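You operate a simulated robot arm through the tools that you are given. There is no shell and no other tool. Be economical: measure what you need, move in short steps, check, and stop when the job is done.

You are at the controls of a simulated robot arm. One attempt, no reset.

JOB
Wind the backdrop on till no stains show.
Fine: free the high and low levers for the backdrop wheel and lock both again. Where these are worked on the way, their far stop is far enough and under half their travel is too little: low lever.

Only the result counts: the job must be done as asked and must still hold three seconds after the hand-in. Knocking over, shifting, dropping, spilling or breaking anything else fails it.

ROBOT AND FRAMES
A 7-joint arm with a two-finger parallel gripper, fixed in place. Base frame: the origin is at the foot of the arm, x ahead of it, y to its left, z up. Units: mm, degrees, N and s.
With the tool pointing down near the work surface it reaches from about 300 to 700 mm from the base axis. Its first joint turns from -66.0 to 66.0 degrees. Payload 1.57 kg.
Tool frame: the origin (TCP) lies between the finger pads and is the grasp point; the fingertips stand 30 mm ahead of it; z points along the fingers, y is the line along which they close. The gripper opens to 110 mm. The fingers are 24 mm wide and 12 mm thick; the gripper's body (48 by 112 mm) begins 78 mm behind the TCP.
Orientation is that of the tool frame in the base frame, as [roll, pitch, yaw] about the fixed x, y, z axes, in that order (R = Rz(yaw) Ry(pitch) Rx(roll)). With the fingers straight down and closing along the base's y, the tool's x points along the base's -x, its y along +y and its z along -z.

CONTROLS
- The arm moves only by the tool servo_tool. Its argument "commands" is a list of rows, each a list of 3 entries, a list of its own where there are three numbers: the turn, a rotation vector about the tool's x, y, z in units of 6 degrees (1.0 is 6 degrees), then the shift along the tool's x, y, z in units of 30 mm (1.0 is 30 mm), then the finger opening in mm, from 0 to 110. In form: [[[ax, ay, az], [tx, ty, tz], gripper], ...]. A call has 1 to 10 rows; each row shifts and turns the commanded pose from where the row before left it, along the tool's axes as they then stand. A call with a number of a shift or a turn outside -1 to 1 is refused whole. A row lasts 0.2 s, in which the tool goes at most 50 mm and 8.6 degrees; a call with a longer step from one row to the next is refused whole, and so is a gripper value outside its range. Where a pose cannot be reached the arm comes as near as it can. A force on the tool above 40 N (or 10 N above the force at the start of the call, whichever is more), or a blocked arm, ends the call early, and 0.2 s more pass. Each finger travels about 108 mm/s and halts on what it meets, pressing with about 20 N; the grip force reading is that of the motor and also rises with nothing between the fingers. The clock runs only during rows and for 0.2 s after the last one: add rows that do not move to give the fingers time. It gives the time, the measured TCP pose, the force on the tool (base axes), the opening and the grip force at its end, in the units of the frame above (readings bear some noise), with the torque about the TCP (base axes, N m) and any sound that the robot's microphone picked up.
- Cameras (640 x 400 px; columns grow to the right, rows downward): "scene" is fixed at [146.4, -377.3, 1441.3]; the picture's right is [0.93, -0.36, 0.00], its down [-0.12, -0.32, -0.94] and it looks along [0.34, 0.88, -0.34] (base axes); focal length 303 px, centre (320, 200). "wrist" rides on the gripper at [70, 16, -141] in the tool frame; the picture's right is [-0.23, 0.97, 0.00], its down [-0.85, -0.20, -0.48] and it looks along [-0.47, -0.11, 0.88] (tool axes); focal length 222 px, centre (320, 200).
- snapshot(camera): a new picture of that camera. No time passes.
- measure_at(camera, pixels): for up to 12 pixels [column, row] of the newest picture of that camera ("zoom" is the newest enlarged one), the place [x, y, z] in the base frame of the surface seen there, good to about 2 mm, but the place of the scene camera against the robot may be out by one fixed shift of up to 18 mm in any direction. No time passes.
- close_up(camera, box): a new picture of the part [left, top, right, bottom] of that camera's present view, enlarged. No time passes.
- sign_off(): hands the job in; it is judged then, once.

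Keep the steps short. Do not move on a guess: measure, check each grasp and each placing, and mend mistakes. In all there are 80 turns and 34 pictures (those below and enlarged ones count). Leave the gripper open and the arm clear of the work at the hand-in unless told otherwise, and finish with a single line.

The tools are called after ">>>" as name(argument=value, ...) on one line, values as JSON. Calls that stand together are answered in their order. servo_tool: Moves the arm, as the interface text tells. Its arguments: {"type":"object","properties":{"commands":{"type":"array"}},"required":["commands"]} The other tools are called the same way: snapshot (camera) takes a picture; measure_at (camera, pixels) gives the place of the surface under pixels of a picture; close_up (camera, box) takes an enlarged picture of a part of a camera's view; sign_off () hands the job in.

At the start:

```text
t: 0.0
eef_pos: [338.3, 125.3, 1315.5]
ee_rot: [-180.0, 0.0, 180.0]
force: [0.8, 0.3, 0.1]
torque: [0.02, 0.01, -0.02]
gripper_width: 109.9
gripper_force: 0.0
```

scene: 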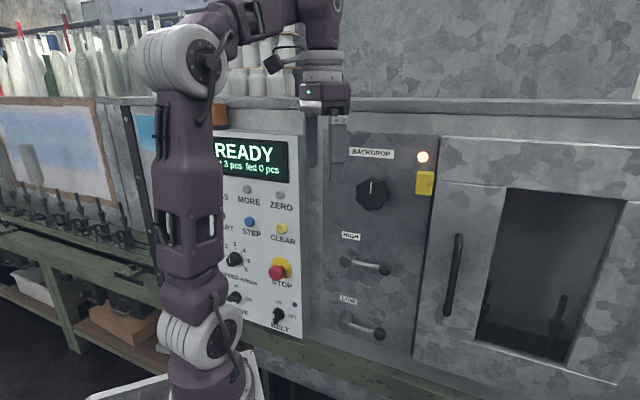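
wrist: 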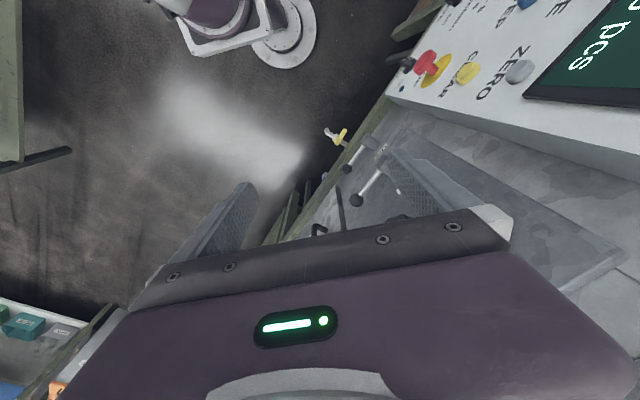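

I see a panel with a BACKDROP knob near (370,193), HIGH lever (367,265), LOW lever (362,328), and a lamp. I'll enlarge the panel and the backdrop areas.

>>> close_up(camera="scene", box=[310, 130, 450, 360])

>>> close_up(camera="scene", box=[440, 130, 640, 390])

>>> close_up(camera="scene", box=[0, 80, 170, 260])

```text
1.74 times, centred on (380, 245) of scene
```

zoom: 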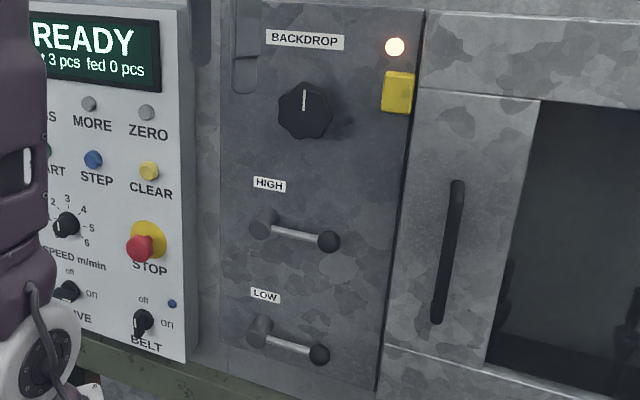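

```text
1.54 times, centred on (540, 260) of scene
```

zoom: 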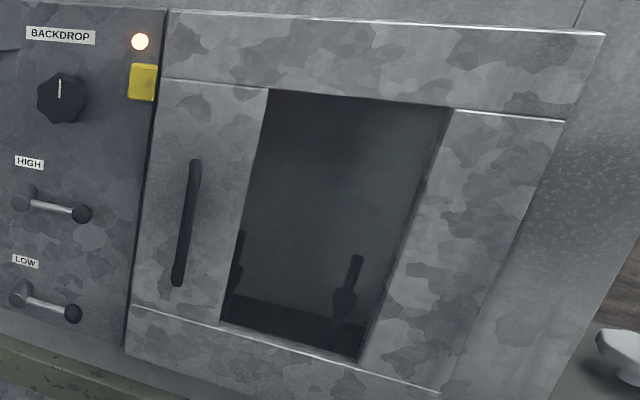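

```text
2.22 times, centred on (85, 170) of scene
```

zoom: 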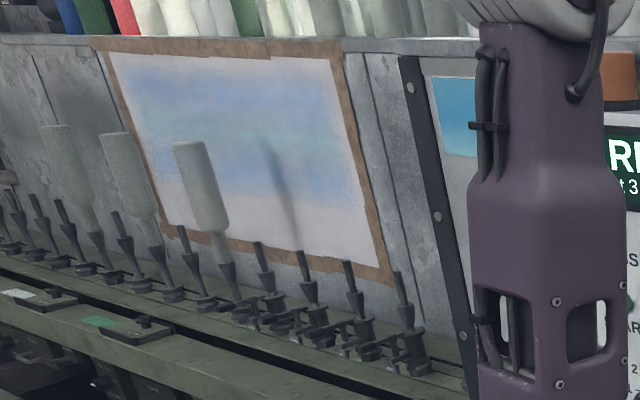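

Levers point right (x), knobs at their free ends. I'll measure the wheel, the levers and panel points in the scene picture.

>>> measure_at(camera="scene", pixels=[[370, 193], [356, 193], [385, 193], [371, 180], [370, 208], [345, 262], [365, 265], [384, 269], [345, 319], [379, 334], [345, 225], [410, 300]])

>>> measure_at(camera="scene", pixels=[[340, 108], [338, 119], [320, 90], [400, 235], [360, 324], [424, 183], [423, 157], [453, 275], [410, 180], [335, 150], [40, 150], [334, 240]])

```text
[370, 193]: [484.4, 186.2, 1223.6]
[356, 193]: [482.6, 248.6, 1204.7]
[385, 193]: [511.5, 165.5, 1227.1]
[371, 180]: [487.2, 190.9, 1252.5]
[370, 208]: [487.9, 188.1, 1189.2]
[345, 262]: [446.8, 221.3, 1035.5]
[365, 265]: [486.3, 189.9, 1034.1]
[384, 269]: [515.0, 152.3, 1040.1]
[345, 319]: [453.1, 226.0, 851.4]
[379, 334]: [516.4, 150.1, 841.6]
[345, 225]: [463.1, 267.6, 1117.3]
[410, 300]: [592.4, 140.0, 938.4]
```

```text
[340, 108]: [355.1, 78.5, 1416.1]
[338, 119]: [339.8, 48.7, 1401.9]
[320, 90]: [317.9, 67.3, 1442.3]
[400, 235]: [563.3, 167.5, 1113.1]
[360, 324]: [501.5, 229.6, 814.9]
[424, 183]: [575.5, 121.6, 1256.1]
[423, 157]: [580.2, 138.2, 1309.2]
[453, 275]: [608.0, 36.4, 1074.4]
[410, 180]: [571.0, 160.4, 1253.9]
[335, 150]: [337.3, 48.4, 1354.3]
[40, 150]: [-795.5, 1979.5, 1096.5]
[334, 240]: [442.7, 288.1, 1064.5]
```

The panel is a vertical plane x+y≈731, so its inward direction is (0.71, 0.71, 0). The wheel face is near (484,186,1222), and the levers stick out about 45 mm. I'll first yaw the tool 45° in place, clear of everything.

>>> servo_tool(commands=[[[0, 0, -0.9375], [0, 0, 0], 110], [[0, 0, -0.9375], [0, 0, 0], 110], [[0, 0, -0.9375], [0, 0, 0], 110], [[0, 0, -0.9375], [0, 0, 0], 110], [[0, 0, -0.9375], [0, 0, 0], 110], [[0, 0, -0.9375], [0, 0, 0], 110], [[0, 0, -0.9375], [0, 0, 0], 110], [[0, 0, -0.9375], [0, 0, 0], 110]])

```text
t: 1.8
eef_pos: [338.3, 125.3, 1314.9]
ee_rot: [180.0, 0.0, -134.9]
force: [0.2, -0.3, -0.4]
torque: [-0.01, 0.02, -0.01]
gripper_width: 109.8
gripper_force: 0.1
```

Yaw is right. Next I'll tilt the fingers up toward the panel about tool y, in place.

>>> servo_tool(commands=[[[0, -1, 0], [0, 0, 0], 110], [[0, -1, 0], [0, 0, 0], 110], [[0, -1, 0], [0, 0, 0], 110], [[0, -1, 0], [0, 0, 0], 110], [[0, -1, 0], [0, 0, 0], 110], [[0, -1, 0], [0, 0, 0], 110], [[0, -1, 0], [0, 0, 0], 110], [[0, -1, 0], [0, 0, 0], 110]])

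>>> servo_tool(commands=[[[0, -1, 0], [0, 0, 0], 110], [[0, -1, 0], [0, 0, 0], 110], [[0, -1, 0], [0, 0, 0], 110], [[0, -1, 0], [0, 0, 0], 110], [[0, -1, 0], [0, 0, 0], 110], [[0, -1, 0], [0, 0, 0], 110], [[0, -1, 0], [0, 0, 0], 110], [[0, 0, 0], [0, 0, 0], 110]])

>>> snapshot(camera="wrist")

>>> snapshot(camera="scene")

```text
t: 3.6
eef_pos: [338.7, 124.5, 1314.9]
ee_rot: [180.0, 48.2, -135.1]
force: [0.7, 0.7, -0.1]
torque: [0.01, -0.03, -0.02]
gripper_width: 110.0
gripper_force: 0.1
```

```text
t: 5.4
eef_pos: [338.4, 123.6, 1315.1]
ee_rot: [-167.3, 89.9, -122.4]
force: [0.0, 0.6, -0.2]
torque: [0.04, 0.02, -0.03]
gripper_width: 110.1
gripper_force: 0.1
```

```text
28 pictures are left
```

wrist: 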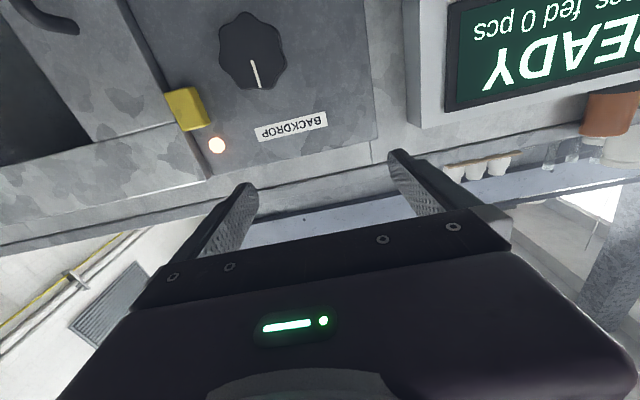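

```text
27 pictures are left
```

scene: 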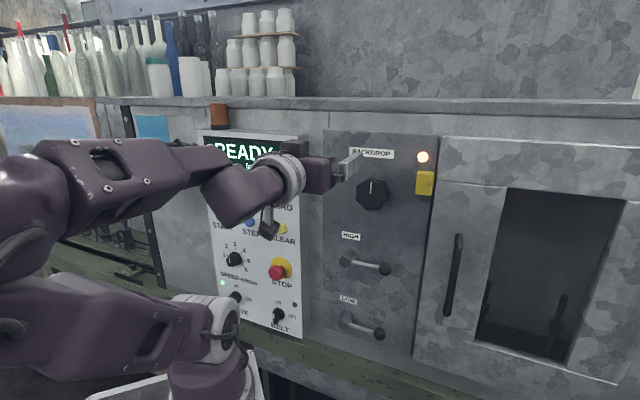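

The tool now points into the panel. In the wrist picture the wheel is at (253,50) with its mark at (257,74). I'll measure with the wrist camera, which has no fixed shift, and compare with the scene camera.

>>> measure_at(camera="wrist", pixels=[[252, 48], [258, 78], [220, 50], [286, 55], [320, 80], [340, 120], [290, 127], [188, 108], [217, 145], [150, 60], [252, 15], [260, 85]])

>>> measure_at(camera="scene", pixels=[[371, 154], [424, 157], [425, 183], [371, 193], [345, 261], [384, 269], [346, 319], [379, 334], [366, 266], [362, 327]])

```text
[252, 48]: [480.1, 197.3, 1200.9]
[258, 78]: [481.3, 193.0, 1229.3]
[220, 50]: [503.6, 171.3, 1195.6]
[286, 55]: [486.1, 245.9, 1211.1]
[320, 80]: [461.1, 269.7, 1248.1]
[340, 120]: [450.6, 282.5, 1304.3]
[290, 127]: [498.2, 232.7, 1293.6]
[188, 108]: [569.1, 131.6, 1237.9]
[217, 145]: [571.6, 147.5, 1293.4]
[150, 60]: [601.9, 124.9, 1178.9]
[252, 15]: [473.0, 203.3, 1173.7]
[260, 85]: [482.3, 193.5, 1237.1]
```

```text
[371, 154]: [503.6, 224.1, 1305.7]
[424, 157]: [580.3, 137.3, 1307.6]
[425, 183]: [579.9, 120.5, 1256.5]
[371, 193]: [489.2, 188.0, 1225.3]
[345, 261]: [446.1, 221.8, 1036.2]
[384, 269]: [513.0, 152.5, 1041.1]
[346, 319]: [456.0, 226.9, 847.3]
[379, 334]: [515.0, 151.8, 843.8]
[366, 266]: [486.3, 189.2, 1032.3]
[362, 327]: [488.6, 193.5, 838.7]
```

The wrist and scene readings differ by about (+7,−9,+13), so I'll correct scene values by that. That puts the HIGH lever pivot at ≈(440,230,1023) with its ball at ≈(507,161,1027). I'll go to a standoff in front of HIGH with the fingers closed.

>>> servo_tool(commands=[[[0, 0, 0], [0.9, -0.177, 0], 0], [[0, 0, 0], [0.9, -0.177, 0], 0], [[0, 0, 0], [0.9, -0.177, 0], 0], [[0, 0, 0], [0.9, -0.177, 0], 0], [[0, 0, 0], [0.9, -0.177, 0], 0], [[0, 0, 0], [0.9, -0.177, 0], 0], [[0, 0, 0], [0.9, -0.177, 0], 0], [[0, 0, 0], [0.9, -0.177, 0], 0], [[0, 0, 0], [0.9, -0.177, 0], 0], [[0, 0, 0], [0.9, -0.177, 0], 0]])

>>> snapshot(camera="wrist")

```text
t: 7.6
eef_pos: [372.7, 18.4, 1206.7]
ee_rot: [-87.0, 90.0, -42.1]
force: [0.3, 0.6, -0.3]
torque: [0.03, 0.0, -0.03]
gripper_width: 0.1
gripper_force: 20.6
out of reach, approached as far as the arm can: row 1, 2, 3, 4, 5, 6, 7, 8, 9, 10
```

```text
26 pictures are left
```

wrist: 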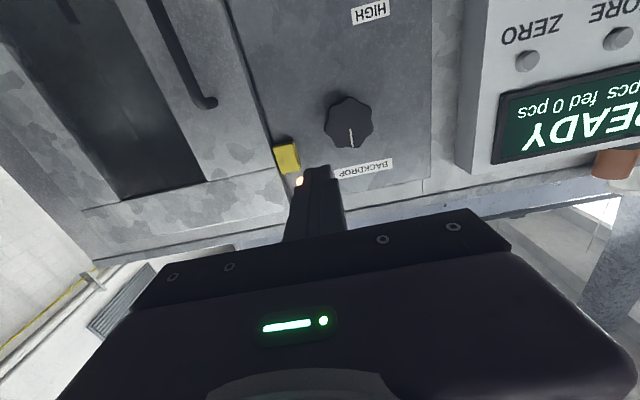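

The arm stopped short because that target was too close in. I'll push further toward the panel (staying clear of the parts), starting with a small step to see where the command stands.

>>> servo_tool(commands=[[[0, 0, 0], [0, 0, 0.5], 0], [[0, 0, 0], [0, 0, 0.5], 0], [[0, 0, 0], [0, 0, 0.5], 0]])

```text
t: 8.4
eef_pos: [374.3, 22.2, 1213.1]
ee_rot: [172.8, 90.0, -142.2]
force: [0.7, -0.1, 0.1]
torque: [0.0, 0.0, -0.02]
gripper_width: 0.0
gripper_force: 19.7
out of reach, approached as far as the arm can: row 1, 2, 3
```

The command seems to have stayed at the low target. I'll raise it back up (tool −x) until reachable.

>>> servo_tool(commands=[[[0, 0, 0], [-0.9, 0, 0], 0], [[0, 0, 0], [-0.9, 0, 0], 0], [[0, 0, 0], [-0.9, 0, 0], 0], [[0, 0, 0], [-0.9, 0, 0], 0], [[0, 0, 0], [-0.9, 0, 0], 0], [[0, 0, 0], [-0.9, 0, 0], 0]])

```text
t: 9.8
eef_pos: [376.2, 24.3, 1376.7]
ee_rot: [72.5, 90.0, 117.6]
force: [0.5, -0.5, 0.3]
torque: [0.0, 0.0, -0.01]
gripper_width: 0.0
gripper_force: 19.8
```

Command steps are relative to the reached pose, so the arm slid aside. I'm now at s≈249, d≈283, z=1377. I'll check the overhanging ledge and the console before moving in front of the panel.

>>> snapshot(camera="scene")

>>> measure_at(camera="scene", pixels=[[400, 103], [400, 110], [400, 118], [480, 103], [480, 110], [290, 115], [285, 160], [275, 200], [300, 320], [281, 269], [305, 300], [277, 312]])

```text
25 pictures are left
```

scene: 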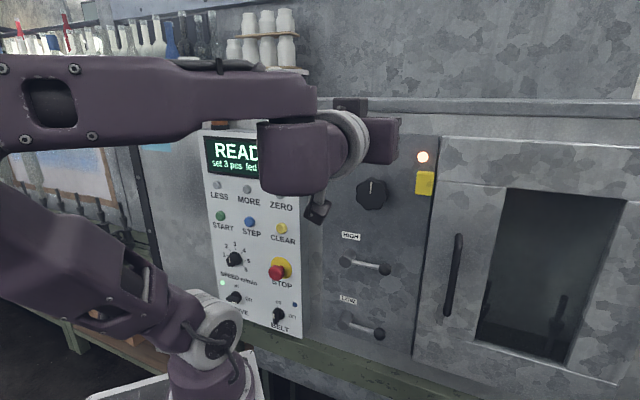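

```text
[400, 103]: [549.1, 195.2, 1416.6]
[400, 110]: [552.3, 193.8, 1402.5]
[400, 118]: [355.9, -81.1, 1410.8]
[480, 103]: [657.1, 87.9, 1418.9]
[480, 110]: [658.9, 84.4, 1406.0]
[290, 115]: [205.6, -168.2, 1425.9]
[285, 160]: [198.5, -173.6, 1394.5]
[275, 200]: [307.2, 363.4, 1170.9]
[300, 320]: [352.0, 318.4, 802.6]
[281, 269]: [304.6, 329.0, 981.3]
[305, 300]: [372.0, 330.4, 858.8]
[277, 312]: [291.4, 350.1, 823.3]
```

The ledge is flush and the console is well to the left. I'll move to s≈200, d≈400, z≈1300, which is in front of and above the wheel.

>>> servo_tool(commands=[[[0, 0, 0], [0, 0.5, 0.2], 0], [[0, 0, 0], [0, 0.5, 0.3], 0], [[0, 0, 0], [0.2, 0.4, 0.4], 0], [[0, 0, 0], [0.3, 0.2, 0.5], 0], [[0, 0, 0], [0.4, 0, 0.5], 0], [[0, 0, 0], [0.4, 0, 0.5], 0], [[0, 0, 0], [0.4, 0, 0.5], 0], [[0, 0, 0], [0.4, 0, 0.5], 0], [[0, 0, 0], [0.4, 0, 0.4], 0]])

```text
t: 11.8
eef_pos: [422.4, 136.6, 1302.5]
ee_rot: [-163.2, 90.0, -118.2]
force: [-0.4, -0.1, 0.4]
torque: [0.01, -0.02, 0.01]
gripper_width: 0.0
gripper_force: 20.4
```

Reached d≈395, s≈202. Next I'll descend in steps and watch reach.

>>> servo_tool(commands=[[[0, 0, 0], [0.9, 0, 0], 0], [[0, 0, 0], [0.9, 0, 0.1], 0], [[0, 0, 0], [0.9, 0, 0.1], 0], [[0, 0, 0], [0.9, 0, 0.1], 0]])

```text
t: 12.8
eef_pos: [425.2, 140.2, 1238.7]
ee_rot: [-175.8, 90.0, -130.6]
force: [0.3, -0.7, -0.2]
torque: [-0.02, -0.01, -0.03]
gripper_width: 0.1
gripper_force: 19.5
out of reach, approached as far as the arm can: row 3, 4
```

The limit is z≈1238 at this depth with a level tool. I'll measure where the arm's links are (last scene picture) to see which tilt would reach the levers.

>>> measure_at(camera="scene", pixels=[[215, 330], [120, 280], [10, 225], [20, 90], [150, 90], [290, 85], [290, 155], [345, 140], [385, 140], [210, 380], [240, 395], [180, 310]])

>>> snapshot(camera="scene")

```text
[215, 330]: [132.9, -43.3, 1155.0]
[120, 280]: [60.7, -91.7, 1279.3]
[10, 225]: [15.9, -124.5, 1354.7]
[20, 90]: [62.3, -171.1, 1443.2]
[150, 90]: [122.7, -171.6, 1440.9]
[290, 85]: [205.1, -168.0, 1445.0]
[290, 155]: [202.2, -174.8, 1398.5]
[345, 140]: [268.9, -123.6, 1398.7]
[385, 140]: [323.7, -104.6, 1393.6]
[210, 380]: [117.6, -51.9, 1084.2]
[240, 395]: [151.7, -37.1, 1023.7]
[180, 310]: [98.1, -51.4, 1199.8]
```

```text
24 pictures are left
```

scene: 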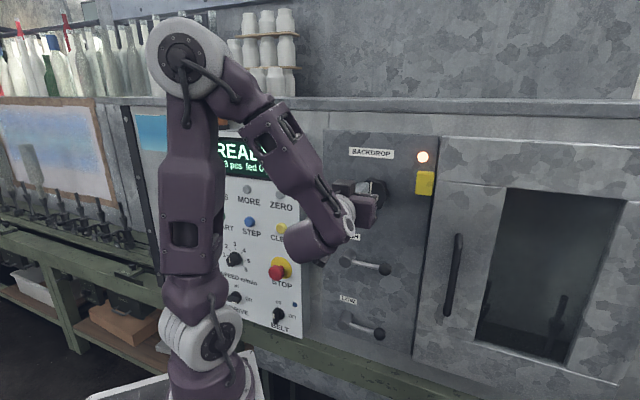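

The elbow is up and the forearm points down, so the wrist pitch limits a level tool. For the levers I'll tilt the tool about 36° downward, in place, and then go lower.

>>> servo_tool(commands=[[[0, 1, 0], [0, 0, 0], 0], [[0, 1, 0], [0, 0, 0], 0], [[0, 1, 0], [0, 0, 0], 0], [[0, 1, 0], [0, 0, 0], 0], [[0, 1, 0], [0, 0, 0], 0], [[0, 1, 0], [0, 0, 0], 0]])

```text
t: 14.2
eef_pos: [426.8, 136.9, 1238.9]
ee_rot: [-179.7, 54.0, -135.0]
force: [0.2, 0.1, 0.4]
torque: [-0.03, 0.01, 0.03]
gripper_width: 0.1
gripper_force: 19.9
```

Tilted. Next I'll descend straight down about 140 mm in front of HIGH and look.

>>> servo_tool(commands=[[[0, 0, 0], [0.81, 0, 0.588], 0], [[0, 0, 0], [0.81, 0, 0.588], 0], [[0, 0, 0], [0.81, 0, 0.588], 0], [[0, 0, 0], [0.81, 0, 0.588], 0], [[0, 0, 0], [0.81, 0, 0.588], 0]])

>>> snapshot(camera="wrist")

```text
t: 15.4
eef_pos: [425.1, 137.1, 1087.1]
ee_rot: [180.0, 54.0, -135.3]
force: [-1.0, -0.2, -0.5]
torque: [0.06, 0.02, 0.02]
gripper_width: 0.0
gripper_force: 19.2
```

```text
23 pictures are left
```

wrist: 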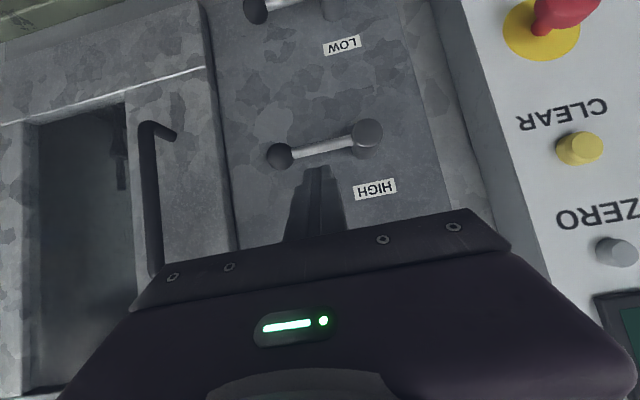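

HIGH is clearly visible: ball at (279,156), bar (320,146), pivot (366,136), with the fingertips near (320,170). I'll measure it.

>>> measure_at(camera="wrist", pixels=[[279, 156], [300, 151], [320, 146], [340, 141], [366, 138], [375, 189], [250, 120], [262, 8], [295, 3], [320, 152], [366, 120], [318, 168]])

```text
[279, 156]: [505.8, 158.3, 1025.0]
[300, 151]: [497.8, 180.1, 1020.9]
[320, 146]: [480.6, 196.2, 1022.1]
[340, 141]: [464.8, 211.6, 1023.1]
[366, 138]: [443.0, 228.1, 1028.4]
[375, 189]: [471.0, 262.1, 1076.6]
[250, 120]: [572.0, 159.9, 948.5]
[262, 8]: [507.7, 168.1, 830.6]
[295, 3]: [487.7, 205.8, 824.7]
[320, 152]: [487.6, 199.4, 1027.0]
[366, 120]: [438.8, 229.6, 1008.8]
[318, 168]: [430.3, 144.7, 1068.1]
```

HIGH's bar runs at z≈1020 with its centre at d≈485, and the ball is at s≈246. I'll bring the closed fingertips in just above the bar at s≈212, with about 20 mm clearance.

>>> servo_tool(commands=[[[0, 0, 0], [-0.253, -0.067, 0.589], 0], [[0, 0, 0], [-0.253, -0.067, 0.589], 0], [[0, 0, 0], [-0.253, -0.067, 0.589], 0], [[0, 0, 0], [-0.253, -0.067, 0.589], 0]])

```text
t: 16.4
eef_pos: [484.1, 185.8, 1071.1]
ee_rot: [-180.0, 54.1, -135.0]
force: [-0.3, -0.3, -1.4]
torque: [-0.01, 0.01, 0.0]
gripper_width: 0.2
gripper_force: 20.0
```

In place. I'll press down gently, 32 mm in small rows, and watch the force.

>>> servo_tool(commands=[[[0, 0, 0], [0.216, 0, 0.157], 0], [[0, 0, 0], [0.216, 0, 0.157], 0], [[0, 0, 0], [0.216, 0, 0.157], 0], [[0, 0, 0], [0.216, 0, 0.157], 0]])

```text
t: 17.4
eef_pos: [485.3, 185.0, 1040.2]
ee_rot: [-180.0, 54.1, -135.2]
force: [2.3, 1.2, 1.9]
torque: [0.07, -0.05, 0.0]
gripper_width: 0.1
gripper_force: 20.0
```

There's only slight force (≈3 N), so the lever may be moving. I'll take 3 more rows down and then look.

>>> servo_tool(commands=[[[0, 0, 0], [0.216, 0, 0.157], 0], [[0, 0, 0], [0.216, 0, 0.157], 0], [[0, 0, 0], [0.216, 0, 0.157], 0]])

>>> snapshot(camera="wrist")

```text
t: 18.2
eef_pos: [485.5, 185.7, 1015.5]
ee_rot: [180.0, 53.9, -135.0]
force: [0.8, 2.2, 2.6]
torque: [0.08, 0.0, 0.0]
gripper_width: 0.1
gripper_force: 19.9
```

```text
22 pictures are left
```

wrist: 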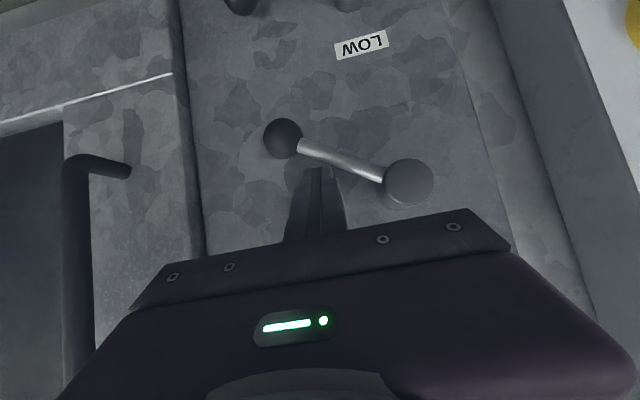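

The lever swings down freely (now ≈34°). I'll follow the arc around the pivot down and left.

>>> servo_tool(commands=[[[0, 0, 0], [0.243, 0.067, 0.176], 0], [[0, 0, 0], [0.243, 0.067, 0.176], 0], [[0, 0, 0], [0.148, 0.283, 0.108], 0], [[0, 0, 0], [0.148, 0.283, 0.108], 0]])

```text
t: 19.4
eef_pos: [476.2, 197.6, 988.0]
ee_rot: [-179.4, 54.4, -135.4]
force: [4.4, -5.0, 3.4]
torque: [-0.07, -0.1, -0.05]
gripper_width: 0.2
gripper_force: 20.1
stopped in row 4: the force on the tool passed its limit at 42 N (the readings are from after the stop); the commanded pose is now the measured one
```

The force passed the limit in row 4, so it's likely the far stop. I'll back off a little up and right, then look.

>>> servo_tool(commands=[[[0, 0, 0], [-0.2, -0.3, -0.15], 0], [[0, 0, 0], [-0.2, -0.3, -0.15], 0], [[0, 0, 0], [-0.2, 0, -0.15], 0]])

>>> snapshot(camera="wrist")

>>> close_up(camera="scene", box=[310, 130, 450, 360])

```text
t: 20.1
eef_pos: [486.5, 185.6, 1011.1]
ee_rot: [-179.6, 54.4, -135.1]
force: [0.3, 0.8, 0.4]
torque: [-0.02, 0.0, -0.01]
gripper_width: 0.2
gripper_force: 19.7
```

```text
21 pictures are left
```

wrist: 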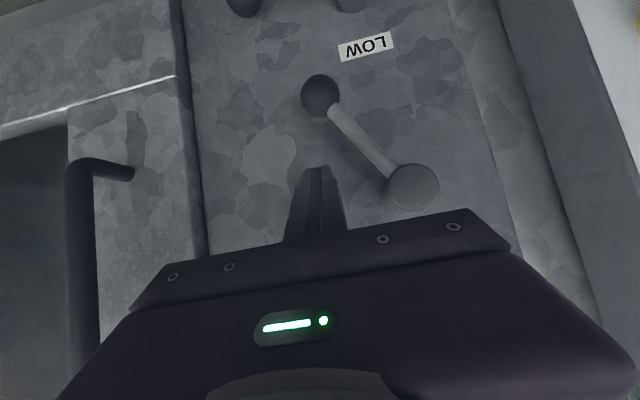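

```text
1.74 times, centred on (380, 245) of scene
```

zoom: 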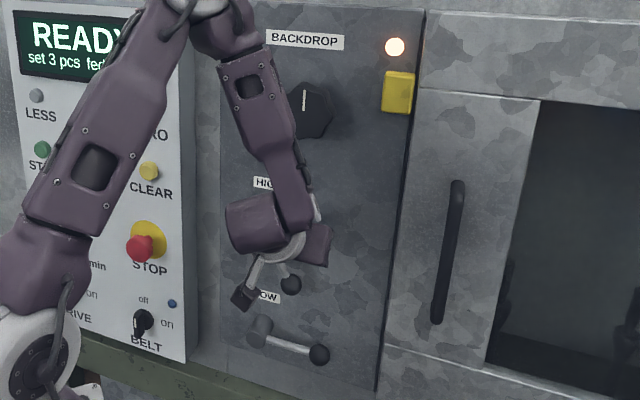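

The lever stayed down. I'll measure its angle.

>>> measure_at(camera="wrist", pixels=[[319, 95], [343, 120], [375, 157], [413, 187], [355, 5], [242, 2], [365, 46]])

```text
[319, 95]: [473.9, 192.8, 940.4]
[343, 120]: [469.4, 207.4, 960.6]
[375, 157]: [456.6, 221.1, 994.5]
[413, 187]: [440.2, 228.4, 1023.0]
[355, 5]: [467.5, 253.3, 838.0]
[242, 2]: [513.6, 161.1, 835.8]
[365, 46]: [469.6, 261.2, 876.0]
```

HIGH is down about 58° and stays there, so that's its stop. Next I'll retract and descend to LOW.

>>> servo_tool(commands=[[[0, 0, 0], [0.49, 0, -0.674], 0], [[0, 0, 0], [0.49, 0, -0.674], 0], [[0, 0, 0], [0.49, 0, -0.674], 0], [[0, 0, 0], [0.73, 0, 0.53], 0], [[0, 0, 0], [0.73, 0, 0.53], 0], [[0, 0, 0], [0.73, 0, 0.53], 0], [[0, 0, 0], [0.73, 0, 0.53], 0], [[0, 0, 0], [0.73, 0, 0.53], 0]])

```text
t: 21.9
eef_pos: [444.1, 141.4, 872.6]
ee_rot: [-179.4, 54.5, -135.2]
force: [0.0, 0.3, 0.8]
torque: [-0.01, -0.01, 0.0]
gripper_width: 0.0
gripper_force: 20.5
out of reach, approached as far as the arm can: row 3
```

I'm at d≈414, s≈214, z≈873. I'll look at LOW.

>>> snapshot(camera="wrist")

>>> measure_at(camera="wrist", pixels=[[279, 156], [300, 151], [320, 146], [340, 141], [370, 136], [250, 100], [320, 100], [320, 60]])

```text
19 pictures are left
```

wrist: 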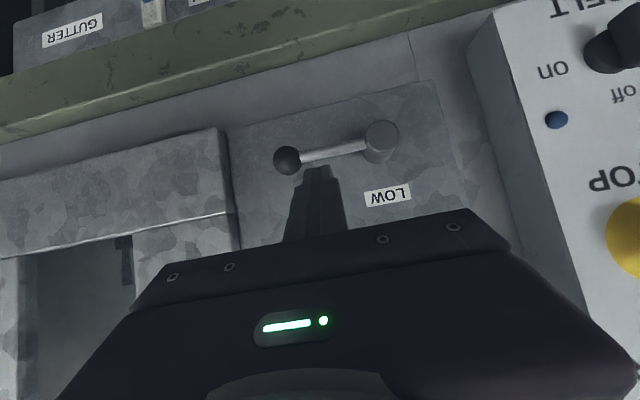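

```text
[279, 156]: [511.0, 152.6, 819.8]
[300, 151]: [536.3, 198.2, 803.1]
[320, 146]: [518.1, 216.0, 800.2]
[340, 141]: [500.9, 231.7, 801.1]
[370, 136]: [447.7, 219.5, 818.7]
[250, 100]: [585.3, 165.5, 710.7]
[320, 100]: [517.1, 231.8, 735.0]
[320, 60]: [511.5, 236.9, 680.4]
```

I'll measure points on LOW's bar itself.

>>> measure_at(camera="wrist", pixels=[[286, 160], [308, 156], [325, 153], [345, 149], [380, 140], [330, 156], [330, 149]])

```text
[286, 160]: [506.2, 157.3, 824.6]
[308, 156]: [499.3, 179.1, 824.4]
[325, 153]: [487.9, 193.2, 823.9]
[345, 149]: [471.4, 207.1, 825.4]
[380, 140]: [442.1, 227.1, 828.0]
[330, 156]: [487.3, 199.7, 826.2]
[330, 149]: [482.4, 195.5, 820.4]
```

The bar is at z≈823. I'll move in above it, then press down the same way as HIGH.

>>> servo_tool(commands=[[[0, 0, 0], [-0.392, 0, 0.539], 0], [[0, 0, 0], [-0.392, 0, 0.539], 0], [[0, 0, 0], [-0.392, 0, 0.539], 0], [[0, 0, 0], [0.216, 0, 0.157], 0], [[0, 0, 0], [0.216, 0, 0.157], 0], [[0, 0, 0], [0.216, 0, 0.157], 0], [[0, 0, 0], [0.216, 0, 0.157], 0], [[0, 0, 0], [0.216, 0, 0.157], 0]])

```text
t: 23.8
eef_pos: [487.3, 182.3, 836.1]
ee_rot: [-179.5, 54.5, -135.3]
force: [-0.2, 2.9, 1.2]
torque: [0.06, -0.03, -0.01]
gripper_width: 0.0
gripper_force: 19.9
```

Light contact, and it's moving. I'll continue along the arc to the stop.

>>> servo_tool(commands=[[[0, 0, 0], [0.216, 0, 0.157], 0], [[0, 0, 0], [0.216, 0, 0.157], 0], [[0, 0, 0], [0.243, 0.067, 0.176], 0], [[0, 0, 0], [0.243, 0.067, 0.176], 0], [[0, 0, 0], [0.16, 0.27, 0.118], 0], [[0, 0, 0], [0.16, 0.27, 0.118], 0]])

```text
t: 25.1
eef_pos: [473.5, 196.8, 790.2]
ee_rot: [-179.1, 54.5, -135.2]
force: [4.8, -12.2, 11.5]
torque: [-0.11, -0.13, -0.1]
gripper_width: 0.0
gripper_force: 19.5
```

The force is rising to ≈17 N right at the expected stop. I'll back off up/right, retract, and look.

>>> servo_tool(commands=[[[0, 0, 0], [-0.2, -0.3, -0.15], 0], [[0, 0, 0], [-0.2, -0.3, -0.15], 0], [[0, 0, 0], [-0.2, 0, -0.15], 0], [[0, 0, 0], [0.39, 0, -0.54], 0], [[0, 0, 0], [0.39, 0, -0.54], 0], [[0, 0, 0], [-0.81, 0, -0.588], 0], [[0, 0, 0], [-0.81, 0, -0.588], 0]])

>>> snapshot(camera="wrist")

```text
t: 26.8
eef_pos: [454.5, 157.2, 870.2]
ee_rot: [-179.5, 54.4, -135.2]
force: [-1.1, -0.1, 0.4]
torque: [0.01, -0.01, -0.02]
gripper_width: 0.0
gripper_force: 19.8
```

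```text
18 pictures are left
```

wrist: 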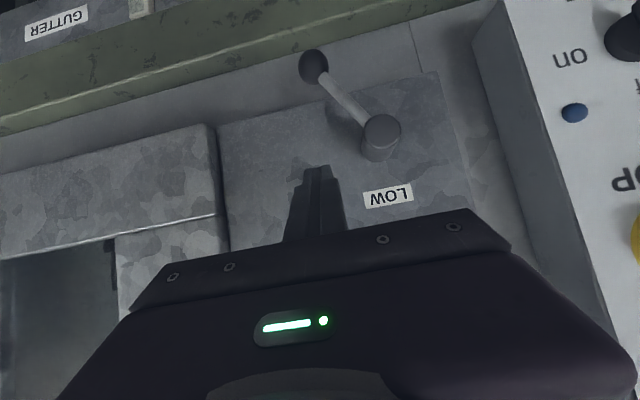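

>>> measure_at(camera="wrist", pixels=[[313, 66], [313, 70], [338, 95], [355, 112], [381, 133]])

>>> close_up(camera="scene", box=[310, 130, 450, 360])

```text
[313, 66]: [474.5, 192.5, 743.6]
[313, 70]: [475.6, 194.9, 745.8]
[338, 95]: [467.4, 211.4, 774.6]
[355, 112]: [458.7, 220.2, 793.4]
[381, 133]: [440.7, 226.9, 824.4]
```

```text
1.74 times, centred on (380, 245) of scene
```

zoom: 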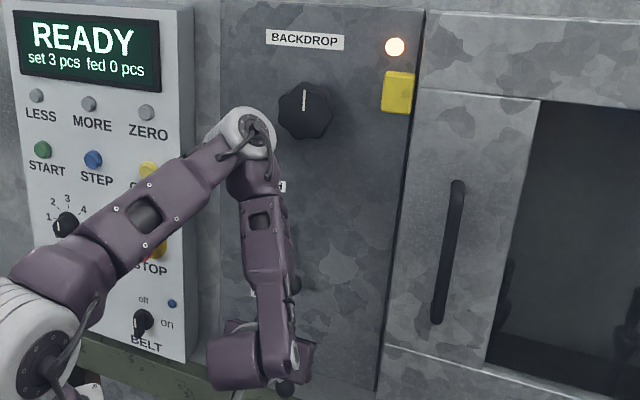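

Both levers are at ≈58° (LOW ball at s≈199, z≈744). The lamp is still lit. Next I'll go up to the wheel: back off and rise.

>>> servo_tool(commands=[[[0, 0, 0], [-0.246, 0, -0.797], 0], [[0, 0, 0], [-0.246, 0, -0.797], 0], [[0, 0, 0], [-0.755, 0, -0.549], 0], [[0, 0, 0], [-0.755, 0, -0.549], 0], [[0, 0, 0], [-0.755, 0, -0.549], 0], [[0, 0, 0], [-0.755, 0, -0.549], 0], [[0, 0, 0], [-0.755, 0, -0.549], 0], [[0, 0, 0], [-0.755, 0, -0.549], 0], [[0, 0, 0], [-0.755, 0, -0.549], 0], [[0, 0, 0], [-0.755, 0, -0.549], 0]])

>>> servo_tool(commands=[[[0, 0, 0], [-0.755, 0, -0.549], 0], [[0, 0, 0], [-0.755, 0, -0.549], 0], [[0, 0, 0], [-0.755, 0, -0.549], 0], [[0, 0, 0], [-0.755, 0.1, -0.549], 30], [[0, 0, 0], [-0.755, 0.1, -0.549], 60], [[0, 0, 0], [0, 0, 0], 100]])

```text
t: 28.9
eef_pos: [439.5, 133.9, 1135.0]
ee_rot: [-179.5, 54.5, -135.1]
force: [-0.2, -0.3, -0.9]
torque: [0.0, 0.01, 0.03]
gripper_width: 0.0
gripper_force: 20.0
out of reach, approached as far as the arm can: row 2, 3
```

```text
t: 30.4
eef_pos: [433.6, 135.3, 1274.0]
ee_rot: [-179.4, 54.4, -135.2]
force: [-0.9, -0.1, 0.3]
torque: [0.0, 0.01, 0.02]
gripper_width: 99.8
gripper_force: 0.0
```

Now I'll level the tool again and move left to the wheel's s≈200.

>>> servo_tool(commands=[[[0, -1, 0], [0, 0, 0], 100], [[0, -1, 0], [0, 0.1, 0], 100], [[0, -1, 0], [0, 0.1, 0], 100], [[0, -1, 0], [0, 0.1, 0], 100], [[0, -0.93, 0], [0, 0, 0], 100], [[0, -0.95, 0], [0, 0, 0], 100]])

>>> snapshot(camera="wrist")

```text
t: 31.8
eef_pos: [423.4, 144.9, 1268.2]
ee_rot: [178.0, 86.3, -136.8]
force: [0.5, -0.3, -0.2]
torque: [0.01, 0.04, 0.01]
gripper_width: 100.0
gripper_force: 0.0
out of reach, approached as far as the arm can: row 4
```

```text
16 pictures are left
```

wrist: 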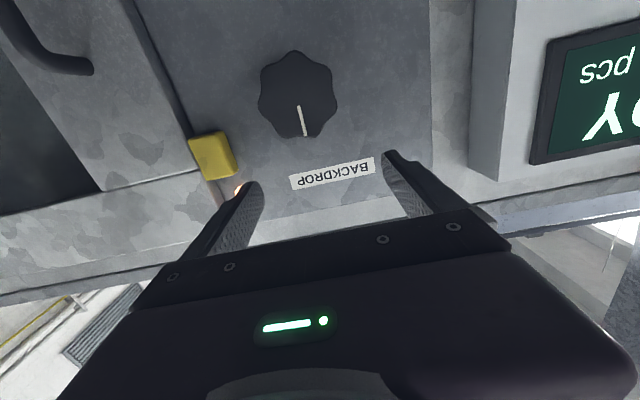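

The wheel is fully visible, centre near (298,95). I'll measure its rim.

>>> measure_at(camera="wrist", pixels=[[262, 95], [298, 95], [333, 98], [293, 54], [305, 132], [260, 105], [280, 133], [325, 125], [270, 60], [328, 70]])

```text
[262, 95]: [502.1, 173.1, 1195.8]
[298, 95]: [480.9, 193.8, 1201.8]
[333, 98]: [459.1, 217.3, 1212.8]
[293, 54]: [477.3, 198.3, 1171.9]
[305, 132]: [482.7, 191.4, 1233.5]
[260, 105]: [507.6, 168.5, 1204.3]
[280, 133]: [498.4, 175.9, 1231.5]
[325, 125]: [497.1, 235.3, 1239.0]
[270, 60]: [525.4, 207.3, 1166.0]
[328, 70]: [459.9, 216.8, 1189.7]
```

The wheel's centre is at s≈203, z≈1203, with its face at d≈477 and radius ≈33. I'll go down and forward to just in front of it.

>>> servo_tool(commands=[[[0, 0, 0], [0, -0.1, 0.5], 100], [[0, 0, 0], [0.3, -0.1, 0.5], 100], [[0, 0, 0], [0.6, 0, 0.1], 100], [[0, 0, 0], [0.6, 0, 0], 100], [[0, 0, 0], [0.6, 0, 0], 100]])

```text
t: 33.0
eef_pos: [447.2, 161.0, 1202.5]
ee_rot: [178.2, 86.4, -136.6]
force: [0.2, -0.1, -0.1]
torque: [-0.02, 0.02, -0.05]
gripper_width: 99.8
gripper_force: 0.1
```

Aligned. I'll level the tool the last few degrees and advance around the wheel.

>>> servo_tool(commands=[[[0, -0.6, 0], [0, 0, 0.2], 100], [[0, 0, 0], [0, 0, 0.4], 100], [[0, 0, 0], [0, 0, 0.4], 100], [[0, 0, 0], [0, 0, 0.4], 100], [[0, 0, 0], [0, 0, 0], 100]])

```text
t: 34.1
eef_pos: [480.4, 186.2, 1199.8]
ee_rot: [134.0, 89.7, 179.3]
force: [-0.4, 0.2, 0.4]
torque: [-0.03, -0.02, -0.01]
gripper_width: 99.7
gripper_force: 0.0
out of reach, approached as far as the arm can: row 1
```

d≈471, s≈208. I'll correct 5 mm left and 3 mm up, then close on the wheel.

>>> servo_tool(commands=[[[0, 0, 0], [-0.1, 0.17, 0], 100], [[0, 0, 0], [0, 0, 0], 80], [[0, 0, 0], [0, 0, 0], 60], [[0, 0, 0], [0, 0, 0], 50], [[0, 0, 0], [0, 0, 0], 50], [[0, 0, 0], [0, 0, 0], 50]])

>>> snapshot(camera="wrist")

```text
t: 35.5
eef_pos: [479.0, 188.0, 1203.7]
ee_rot: [130.5, 89.8, 175.7]
force: [15.8, -5.4, 0.8]
torque: [-0.06, 0.1, -1.1]
gripper_width: 71.4
gripper_force: 44.9
```

```text
15 pictures are left
```

wrist: 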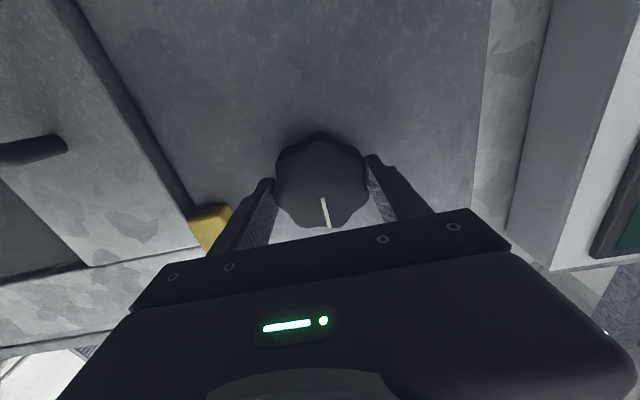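

The wheel is gripped (71 mm) with a 15 N sideways pull toward +s. I'll ease 4 mm that way and try a small clockwise turn (+12°).

>>> servo_tool(commands=[[[0, 0, 0], [0, -0.13, 0], 50], [[0, 0, 0.5], [0, 0, 0], 50], [[0, 0, 0.5], [0, 0, 0], 50], [[0, 0, 1], [0, 0, 0], 50]])

>>> snapshot(camera="scene")

```text
t: 36.5
eef_pos: [477.5, 187.8, 1203.3]
ee_rot: [89.9, 77.8, 135.5]
force: [-19.1, 4.1, 8.6]
torque: [0.21, -0.31, 0.53]
gripper_width: 71.4
gripper_force: 44.7
```

```text
14 pictures are left
```

scene: 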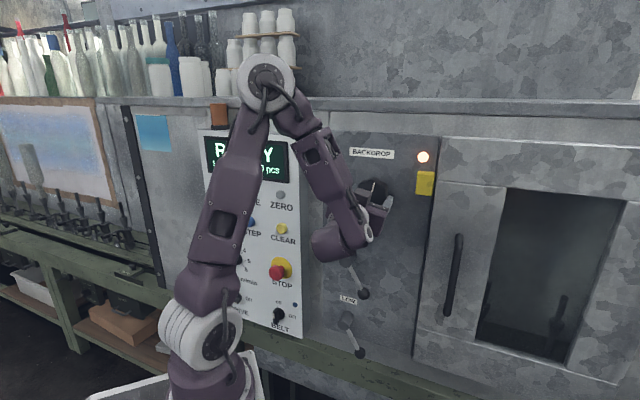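

The wheel turns easily (almost no torque). I'll centre back 2 mm and keep turning clockwise 48°, then compare the backdrop.

>>> servo_tool(commands=[[[0, 0, 0.5], [0, 0.07, 0], 50], [[0, 0, 1], [0, 0, 0], 50], [[0, 0, 1], [0, 0, 0], 50], [[0, 0, 1], [0, 0, 0], 50], [[0, 0, 1], [0, 0, 0], 50], [[0, 0, 1], [0, 0, 0], 50], [[0, 0, 1], [0, 0, 0], 50], [[0, 0, 1], [0, 0, 0], 50]])

>>> close_up(camera="scene", box=[0, 80, 170, 260])

>>> snapshot(camera="wrist")

```text
t: 38.4
eef_pos: [477.2, 189.2, 1203.9]
ee_rot: [89.9, 32.8, 135.4]
force: [-2.4, 26.0, 12.6]
torque: [0.26, -0.36, 0.9]
gripper_width: 71.4
gripper_force: 45.2
```

```text
2.22 times, centred on (85, 170) of scene
```

zoom: 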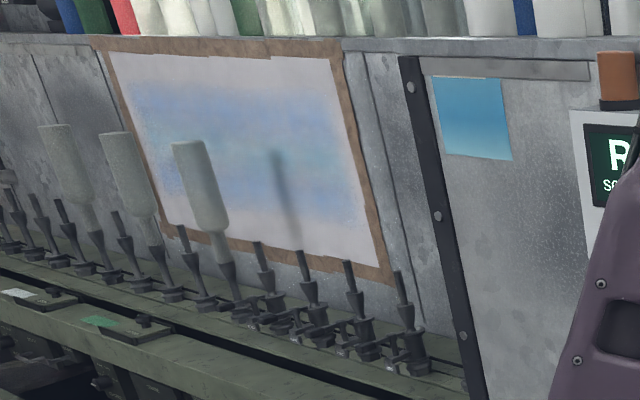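

```text
12 pictures are left
```

wrist: 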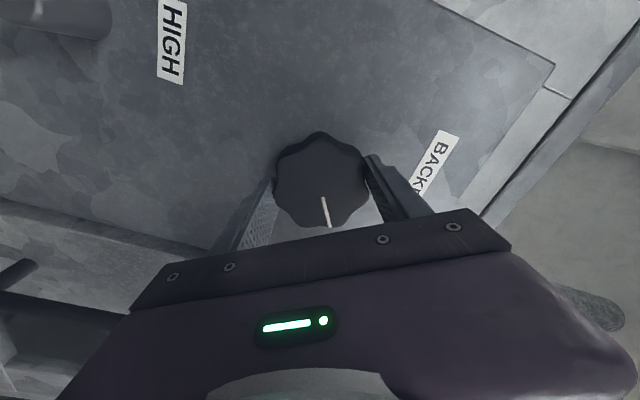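

The backdrop moved: the blue stains shifted down and clean paper comes in at the top, so clockwise is right. I'll continue clockwise another 48° with a small centring shift.

>>> servo_tool(commands=[[[0, 0, 1], [0.03, 0.08, 0], 50], [[0, 0, 1], [0, 0, 0], 50], [[0, 0, 1], [0, 0, 0], 50], [[0, 0, 1], [0, 0, 0], 50], [[0, 0, 1], [0, 0, 0], 50], [[0, 0, 1], [0, 0, 0], 50], [[0, 0, 1], [0, 0, 0], 50], [[0, 0, 1], [0, 0, 0], 50]])

```text
t: 40.1
eef_pos: [476.9, 188.7, 1205.0]
ee_rot: [90.1, -15.2, 135.1]
force: [1.6, 9.3, 16.3]
torque: [0.61, -0.61, -0.1]
gripper_width: 71.1
gripper_force: 44.9
```

Turned about 105° so far with low forces. Continuing 60°.

>>> servo_tool(commands=[[[0, 0, 1], [0, 0, 0], 50], [[0, 0, 1], [0, 0, 0], 50], [[0, 0, 1], [0, 0, 0], 50], [[0, 0, 1], [0, 0, 0], 50], [[0, 0, 1], [0, 0, 0], 50], [[0, 0, 1], [0, 0, 0], 50], [[0, 0, 1], [0, 0, 0], 50], [[0, 0, 1], [0, 0, 0], 50], [[0, 0, 1], [0, 0, 0], 50], [[0, 0, 1], [0, 0, 0], 50]])

>>> close_up(camera="scene", box=[0, 80, 170, 260])

```text
t: 42.4
eef_pos: [477.5, 187.6, 1207.2]
ee_rot: [88.9, -75.2, 136.3]
force: [6.4, -11.7, 34.5]
torque: [0.53, -0.55, -0.47]
gripper_width: 71.1
gripper_force: 44.6
```

```text
2.22 times, centred on (85, 170) of scene
```

zoom: 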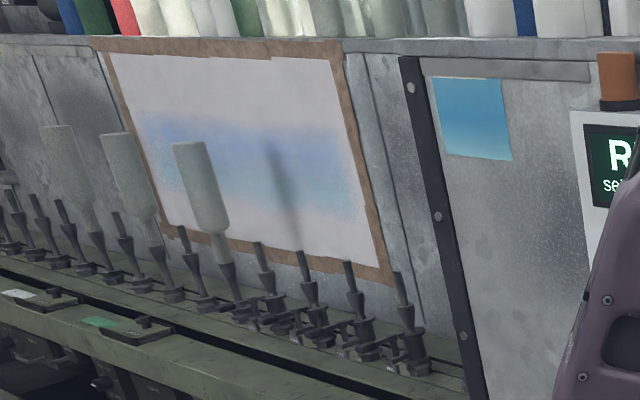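

The stain's upper edge is moving down steadily and more winding is needed. I'll ease 3 mm upward (34 N upward pull) and continue clockwise.

>>> servo_tool(commands=[[[0, 0, 0], [0.12, 0.03, 0], 50], [[0, 0, 1], [0, 0, 0], 50], [[0, 0, 1], [0, 0, 0], 50], [[0, 0, 1], [0, 0, 0], 50], [[0, 0, 1], [0, 0, 0], 50], [[0, 0, 1], [0, 0, 0], 50], [[0, 0, 1], [0, 0, 0], 50], [[0, 0, 1], [0, 0, 0], 50], [[0, 0, 1], [0, 0, 0], 50], [[0, 0, 1], [0, 0, 0], 50]])

```text
t: 44.5
eef_pos: [478.2, 186.8, 1205.6]
ee_rot: [-90.8, -50.6, -44.3]
force: [17.3, -20.6, -26.1]
torque: [0.12, -0.18, -0.83]
gripper_width: 71.5
gripper_force: 45.0
```

About 219° turned. I'll ease the centring by 4 mm along tool y and continue.

>>> servo_tool(commands=[[[0, 0, 0], [0, 0.15, 0], 50], [[0, 0, 1], [0, 0, 0], 50], [[0, 0, 1], [0, 0, 0], 50], [[0, 0, 1], [0, 0, 0], 50], [[0, 0, 1], [0, 0, 0], 50], [[0, 0, 1], [0, 0, 0], 50], [[0, 0, 1], [0, 0, 0], 50], [[0, 0, 1], [0, 0, 0], 50], [[0, 0, 1], [0, 0, 0], 50], [[0, 0, 1], [0, 0, 0], 50]])

```text
t: 46.8
eef_pos: [478.5, 185.6, 1205.5]
ee_rot: [-90.2, 3.3, -44.8]
force: [-13.3, -10.4, -15.6]
torque: [-0.18, 0.15, 0.55]
gripper_width: 71.5
gripper_force: 44.3
```

About 273°, and no limit met yet. Continuing 60°.

>>> servo_tool(commands=[[[0, 0, 1], [0, 0, 0], 50], [[0, 0, 1], [0, 0, 0], 50], [[0, 0, 1], [0, 0, 0], 50], [[0, 0, 1], [0, 0, 0], 50], [[0, 0, 1], [0, 0, 0], 50], [[0, 0, 1], [0, 0, 0], 50], [[0, 0, 1], [0, 0, 0], 50], [[0, 0, 1], [0, 0, 0], 50], [[0, 0, 1], [0, 0, 0], 50], [[0, 0, 1], [0, 0, 0], 50]])

>>> close_up(camera="scene", box=[0, 80, 170, 260])

```text
t: 49.0
eef_pos: [478.6, 188.1, 1204.4]
ee_rot: [-90.6, 63.1, -45.1]
force: [-6.2, 9.1, -23.4]
torque: [-0.5, 0.44, 0.97]
gripper_width: 71.5
gripper_force: 45.0
```

```text
2.22 times, centred on (85, 170) of scene
```

zoom: 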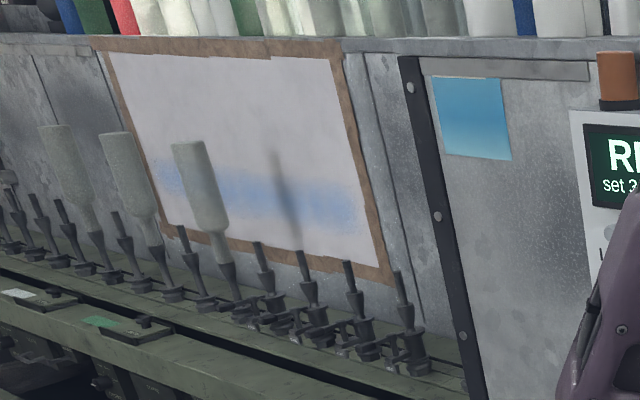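

The stain is now only a strip near the bottom (zoom rows 155–230). Continuing clockwise.

>>> servo_tool(commands=[[[0, 0, 1], [0, 0, 0], 50], [[0, 0, 1], [0, 0, 0], 50], [[0, 0, 1], [0, 0, 0], 50], [[0, 0, 1], [0, 0, 0], 50], [[0, 0, 1], [0, 0, 0], 50], [[0, 0, 1], [0, 0, 0], 50], [[0, 0, 1], [0, 0, 0], 50], [[0, 0, 1], [0, 0, 0], 50], [[0, 0, 1], [0, 0, 0], 50]])

```text
t: 51.0
eef_pos: [477.6, 186.9, 1205.0]
ee_rot: [90.5, 62.9, 136.0]
force: [-16.3, 16.2, -15.0]
torque: [0.12, -0.18, 1.03]
gripper_width: 71.2
gripper_force: 44.9
```

About 387°. Continuing.

>>> servo_tool(commands=[[[0, 0, 1], [0, 0, 0], 50], [[0, 0, 1], [0, 0, 0], 50], [[0, 0, 1], [0, 0, 0], 50], [[0, 0, 1], [0, 0, 0], 50], [[0, 0, 1], [0, 0, 0], 50], [[0, 0, 1], [0, 0, 0], 50], [[0, 0, 1], [0, 0, 0], 50], [[0, 0, 1], [0, 0, 0], 50], [[0, 0, 1], [0, 0, 0], 50], [[0, 0, 1], [0, 0, 0], 50]])

```text
t: 53.1
eef_pos: [476.9, 187.6, 1203.3]
ee_rot: [90.5, 57.9, 136.1]
force: [-20.2, 8.3, -15.6]
torque: [-0.45, 0.43, 0.49]
gripper_width: 71.2
gripper_force: 45.1
out of reach, approached as far as the arm can: row 2, 3, 4, 5, 6, 7, 8, 9, 10
```

Joint limit reached at about 392°. I'll open, turn the tool back 150° around the wheel without touching it, then grip again.

>>> servo_tool(commands=[[[0, 0, 0], [0, 0, 0], 90], [[0, 0, 0], [0, 0, 0], 105], [[0, 0, -1], [0, 0, 0], 105], [[0, 0, -1], [0, 0, 0], 105], [[0, 0, -1], [0, 0, 0], 105], [[0, 0, -1], [0, 0, 0], 105], [[0, 0, -1], [0, 0, 0], 105], [[0, 0, -1], [0, 0, 0], 105], [[0, 0, -1], [0, 0, 0], 105], [[0, 0, -1], [0, 0, 0], 105]])

>>> servo_tool(commands=[[[0, 0, -1], [0, 0, 0], 105], [[0, 0, -1], [0, 0, 0], 105], [[0, 0, -1], [0, 0, 0], 105], [[0, 0, -1], [0, 0, 0], 105], [[0, 0, -1], [0, 0, 0], 105], [[0, 0, -1], [0, 0, 0], 105], [[0, 0, -1], [0, 0, 0], 105], [[0, 0, -1], [0, 0, 0], 105], [[0, 0, -1], [0, 0, 0], 105], [[0, 0, -1], [0, 0, 0], 105]])

>>> servo_tool(commands=[[[0, 0, -1], [0, 0, 0], 105], [[0, 0, -1], [0, 0, 0], 105], [[0, 0, -1], [0, 0, 0], 105], [[0, 0, -1], [0, 0, 0], 105], [[0, 0, -1], [0, 0, 0], 105], [[0, 0, -1], [0, 0, 0], 105], [[0, 0, -1], [0, 0, 0], 105], [[0, 0, -1], [0, 0, 0], 105], [[0, 0, -1], [0, 0, 0], 105], [[0, 0, -1], [0, 0, 0], 105]])

```text
t: 55.4
eef_pos: [478.8, 186.4, 1205.7]
ee_rot: [-90.4, 74.0, -44.9]
force: [0.6, 0.1, 0.0]
torque: [0.01, 0.0, 0.01]
gripper_width: 105.0
gripper_force: 0.0
```

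```text
t: 57.5
eef_pos: [478.4, 186.7, 1205.4]
ee_rot: [-90.2, 13.9, -44.7]
force: [-0.6, -0.2, 0.0]
torque: [0.0, -0.02, 0.02]
gripper_width: 105.0
gripper_force: 0.1
```

```text
t: 59.8
eef_pos: [479.0, 186.2, 1204.8]
ee_rot: [-90.2, -46.0, -44.5]
force: [0.6, -0.2, -0.5]
torque: [0.02, 0.02, 0.01]
gripper_width: 105.0
gripper_force: 0.0
```

Free and rotated back to ≈224° (168° available). I'll grip again.

>>> servo_tool(commands=[[[0, 0, 0], [0, 0, 0], 80], [[0, 0, 0], [0, 0, 0], 60], [[0, 0, 0], [0, 0, 0], 50], [[0, 0, 0], [0, 0, 0], 50], [[0, 0, 0], [0, 0, 0], 50]])

>>> close_up(camera="scene", box=[0, 80, 170, 260])

```text
t: 61.0
eef_pos: [479.8, 187.4, 1205.4]
ee_rot: [-90.0, -46.0, -44.5]
force: [-1.8, 6.8, 11.3]
torque: [0.29, -0.28, 0.55]
gripper_width: 70.5
gripper_force: 45.1
```

```text
2.22 times, centred on (85, 170) of scene
```

zoom: 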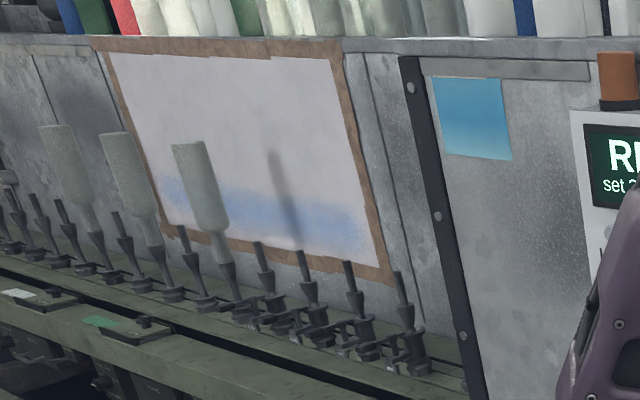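

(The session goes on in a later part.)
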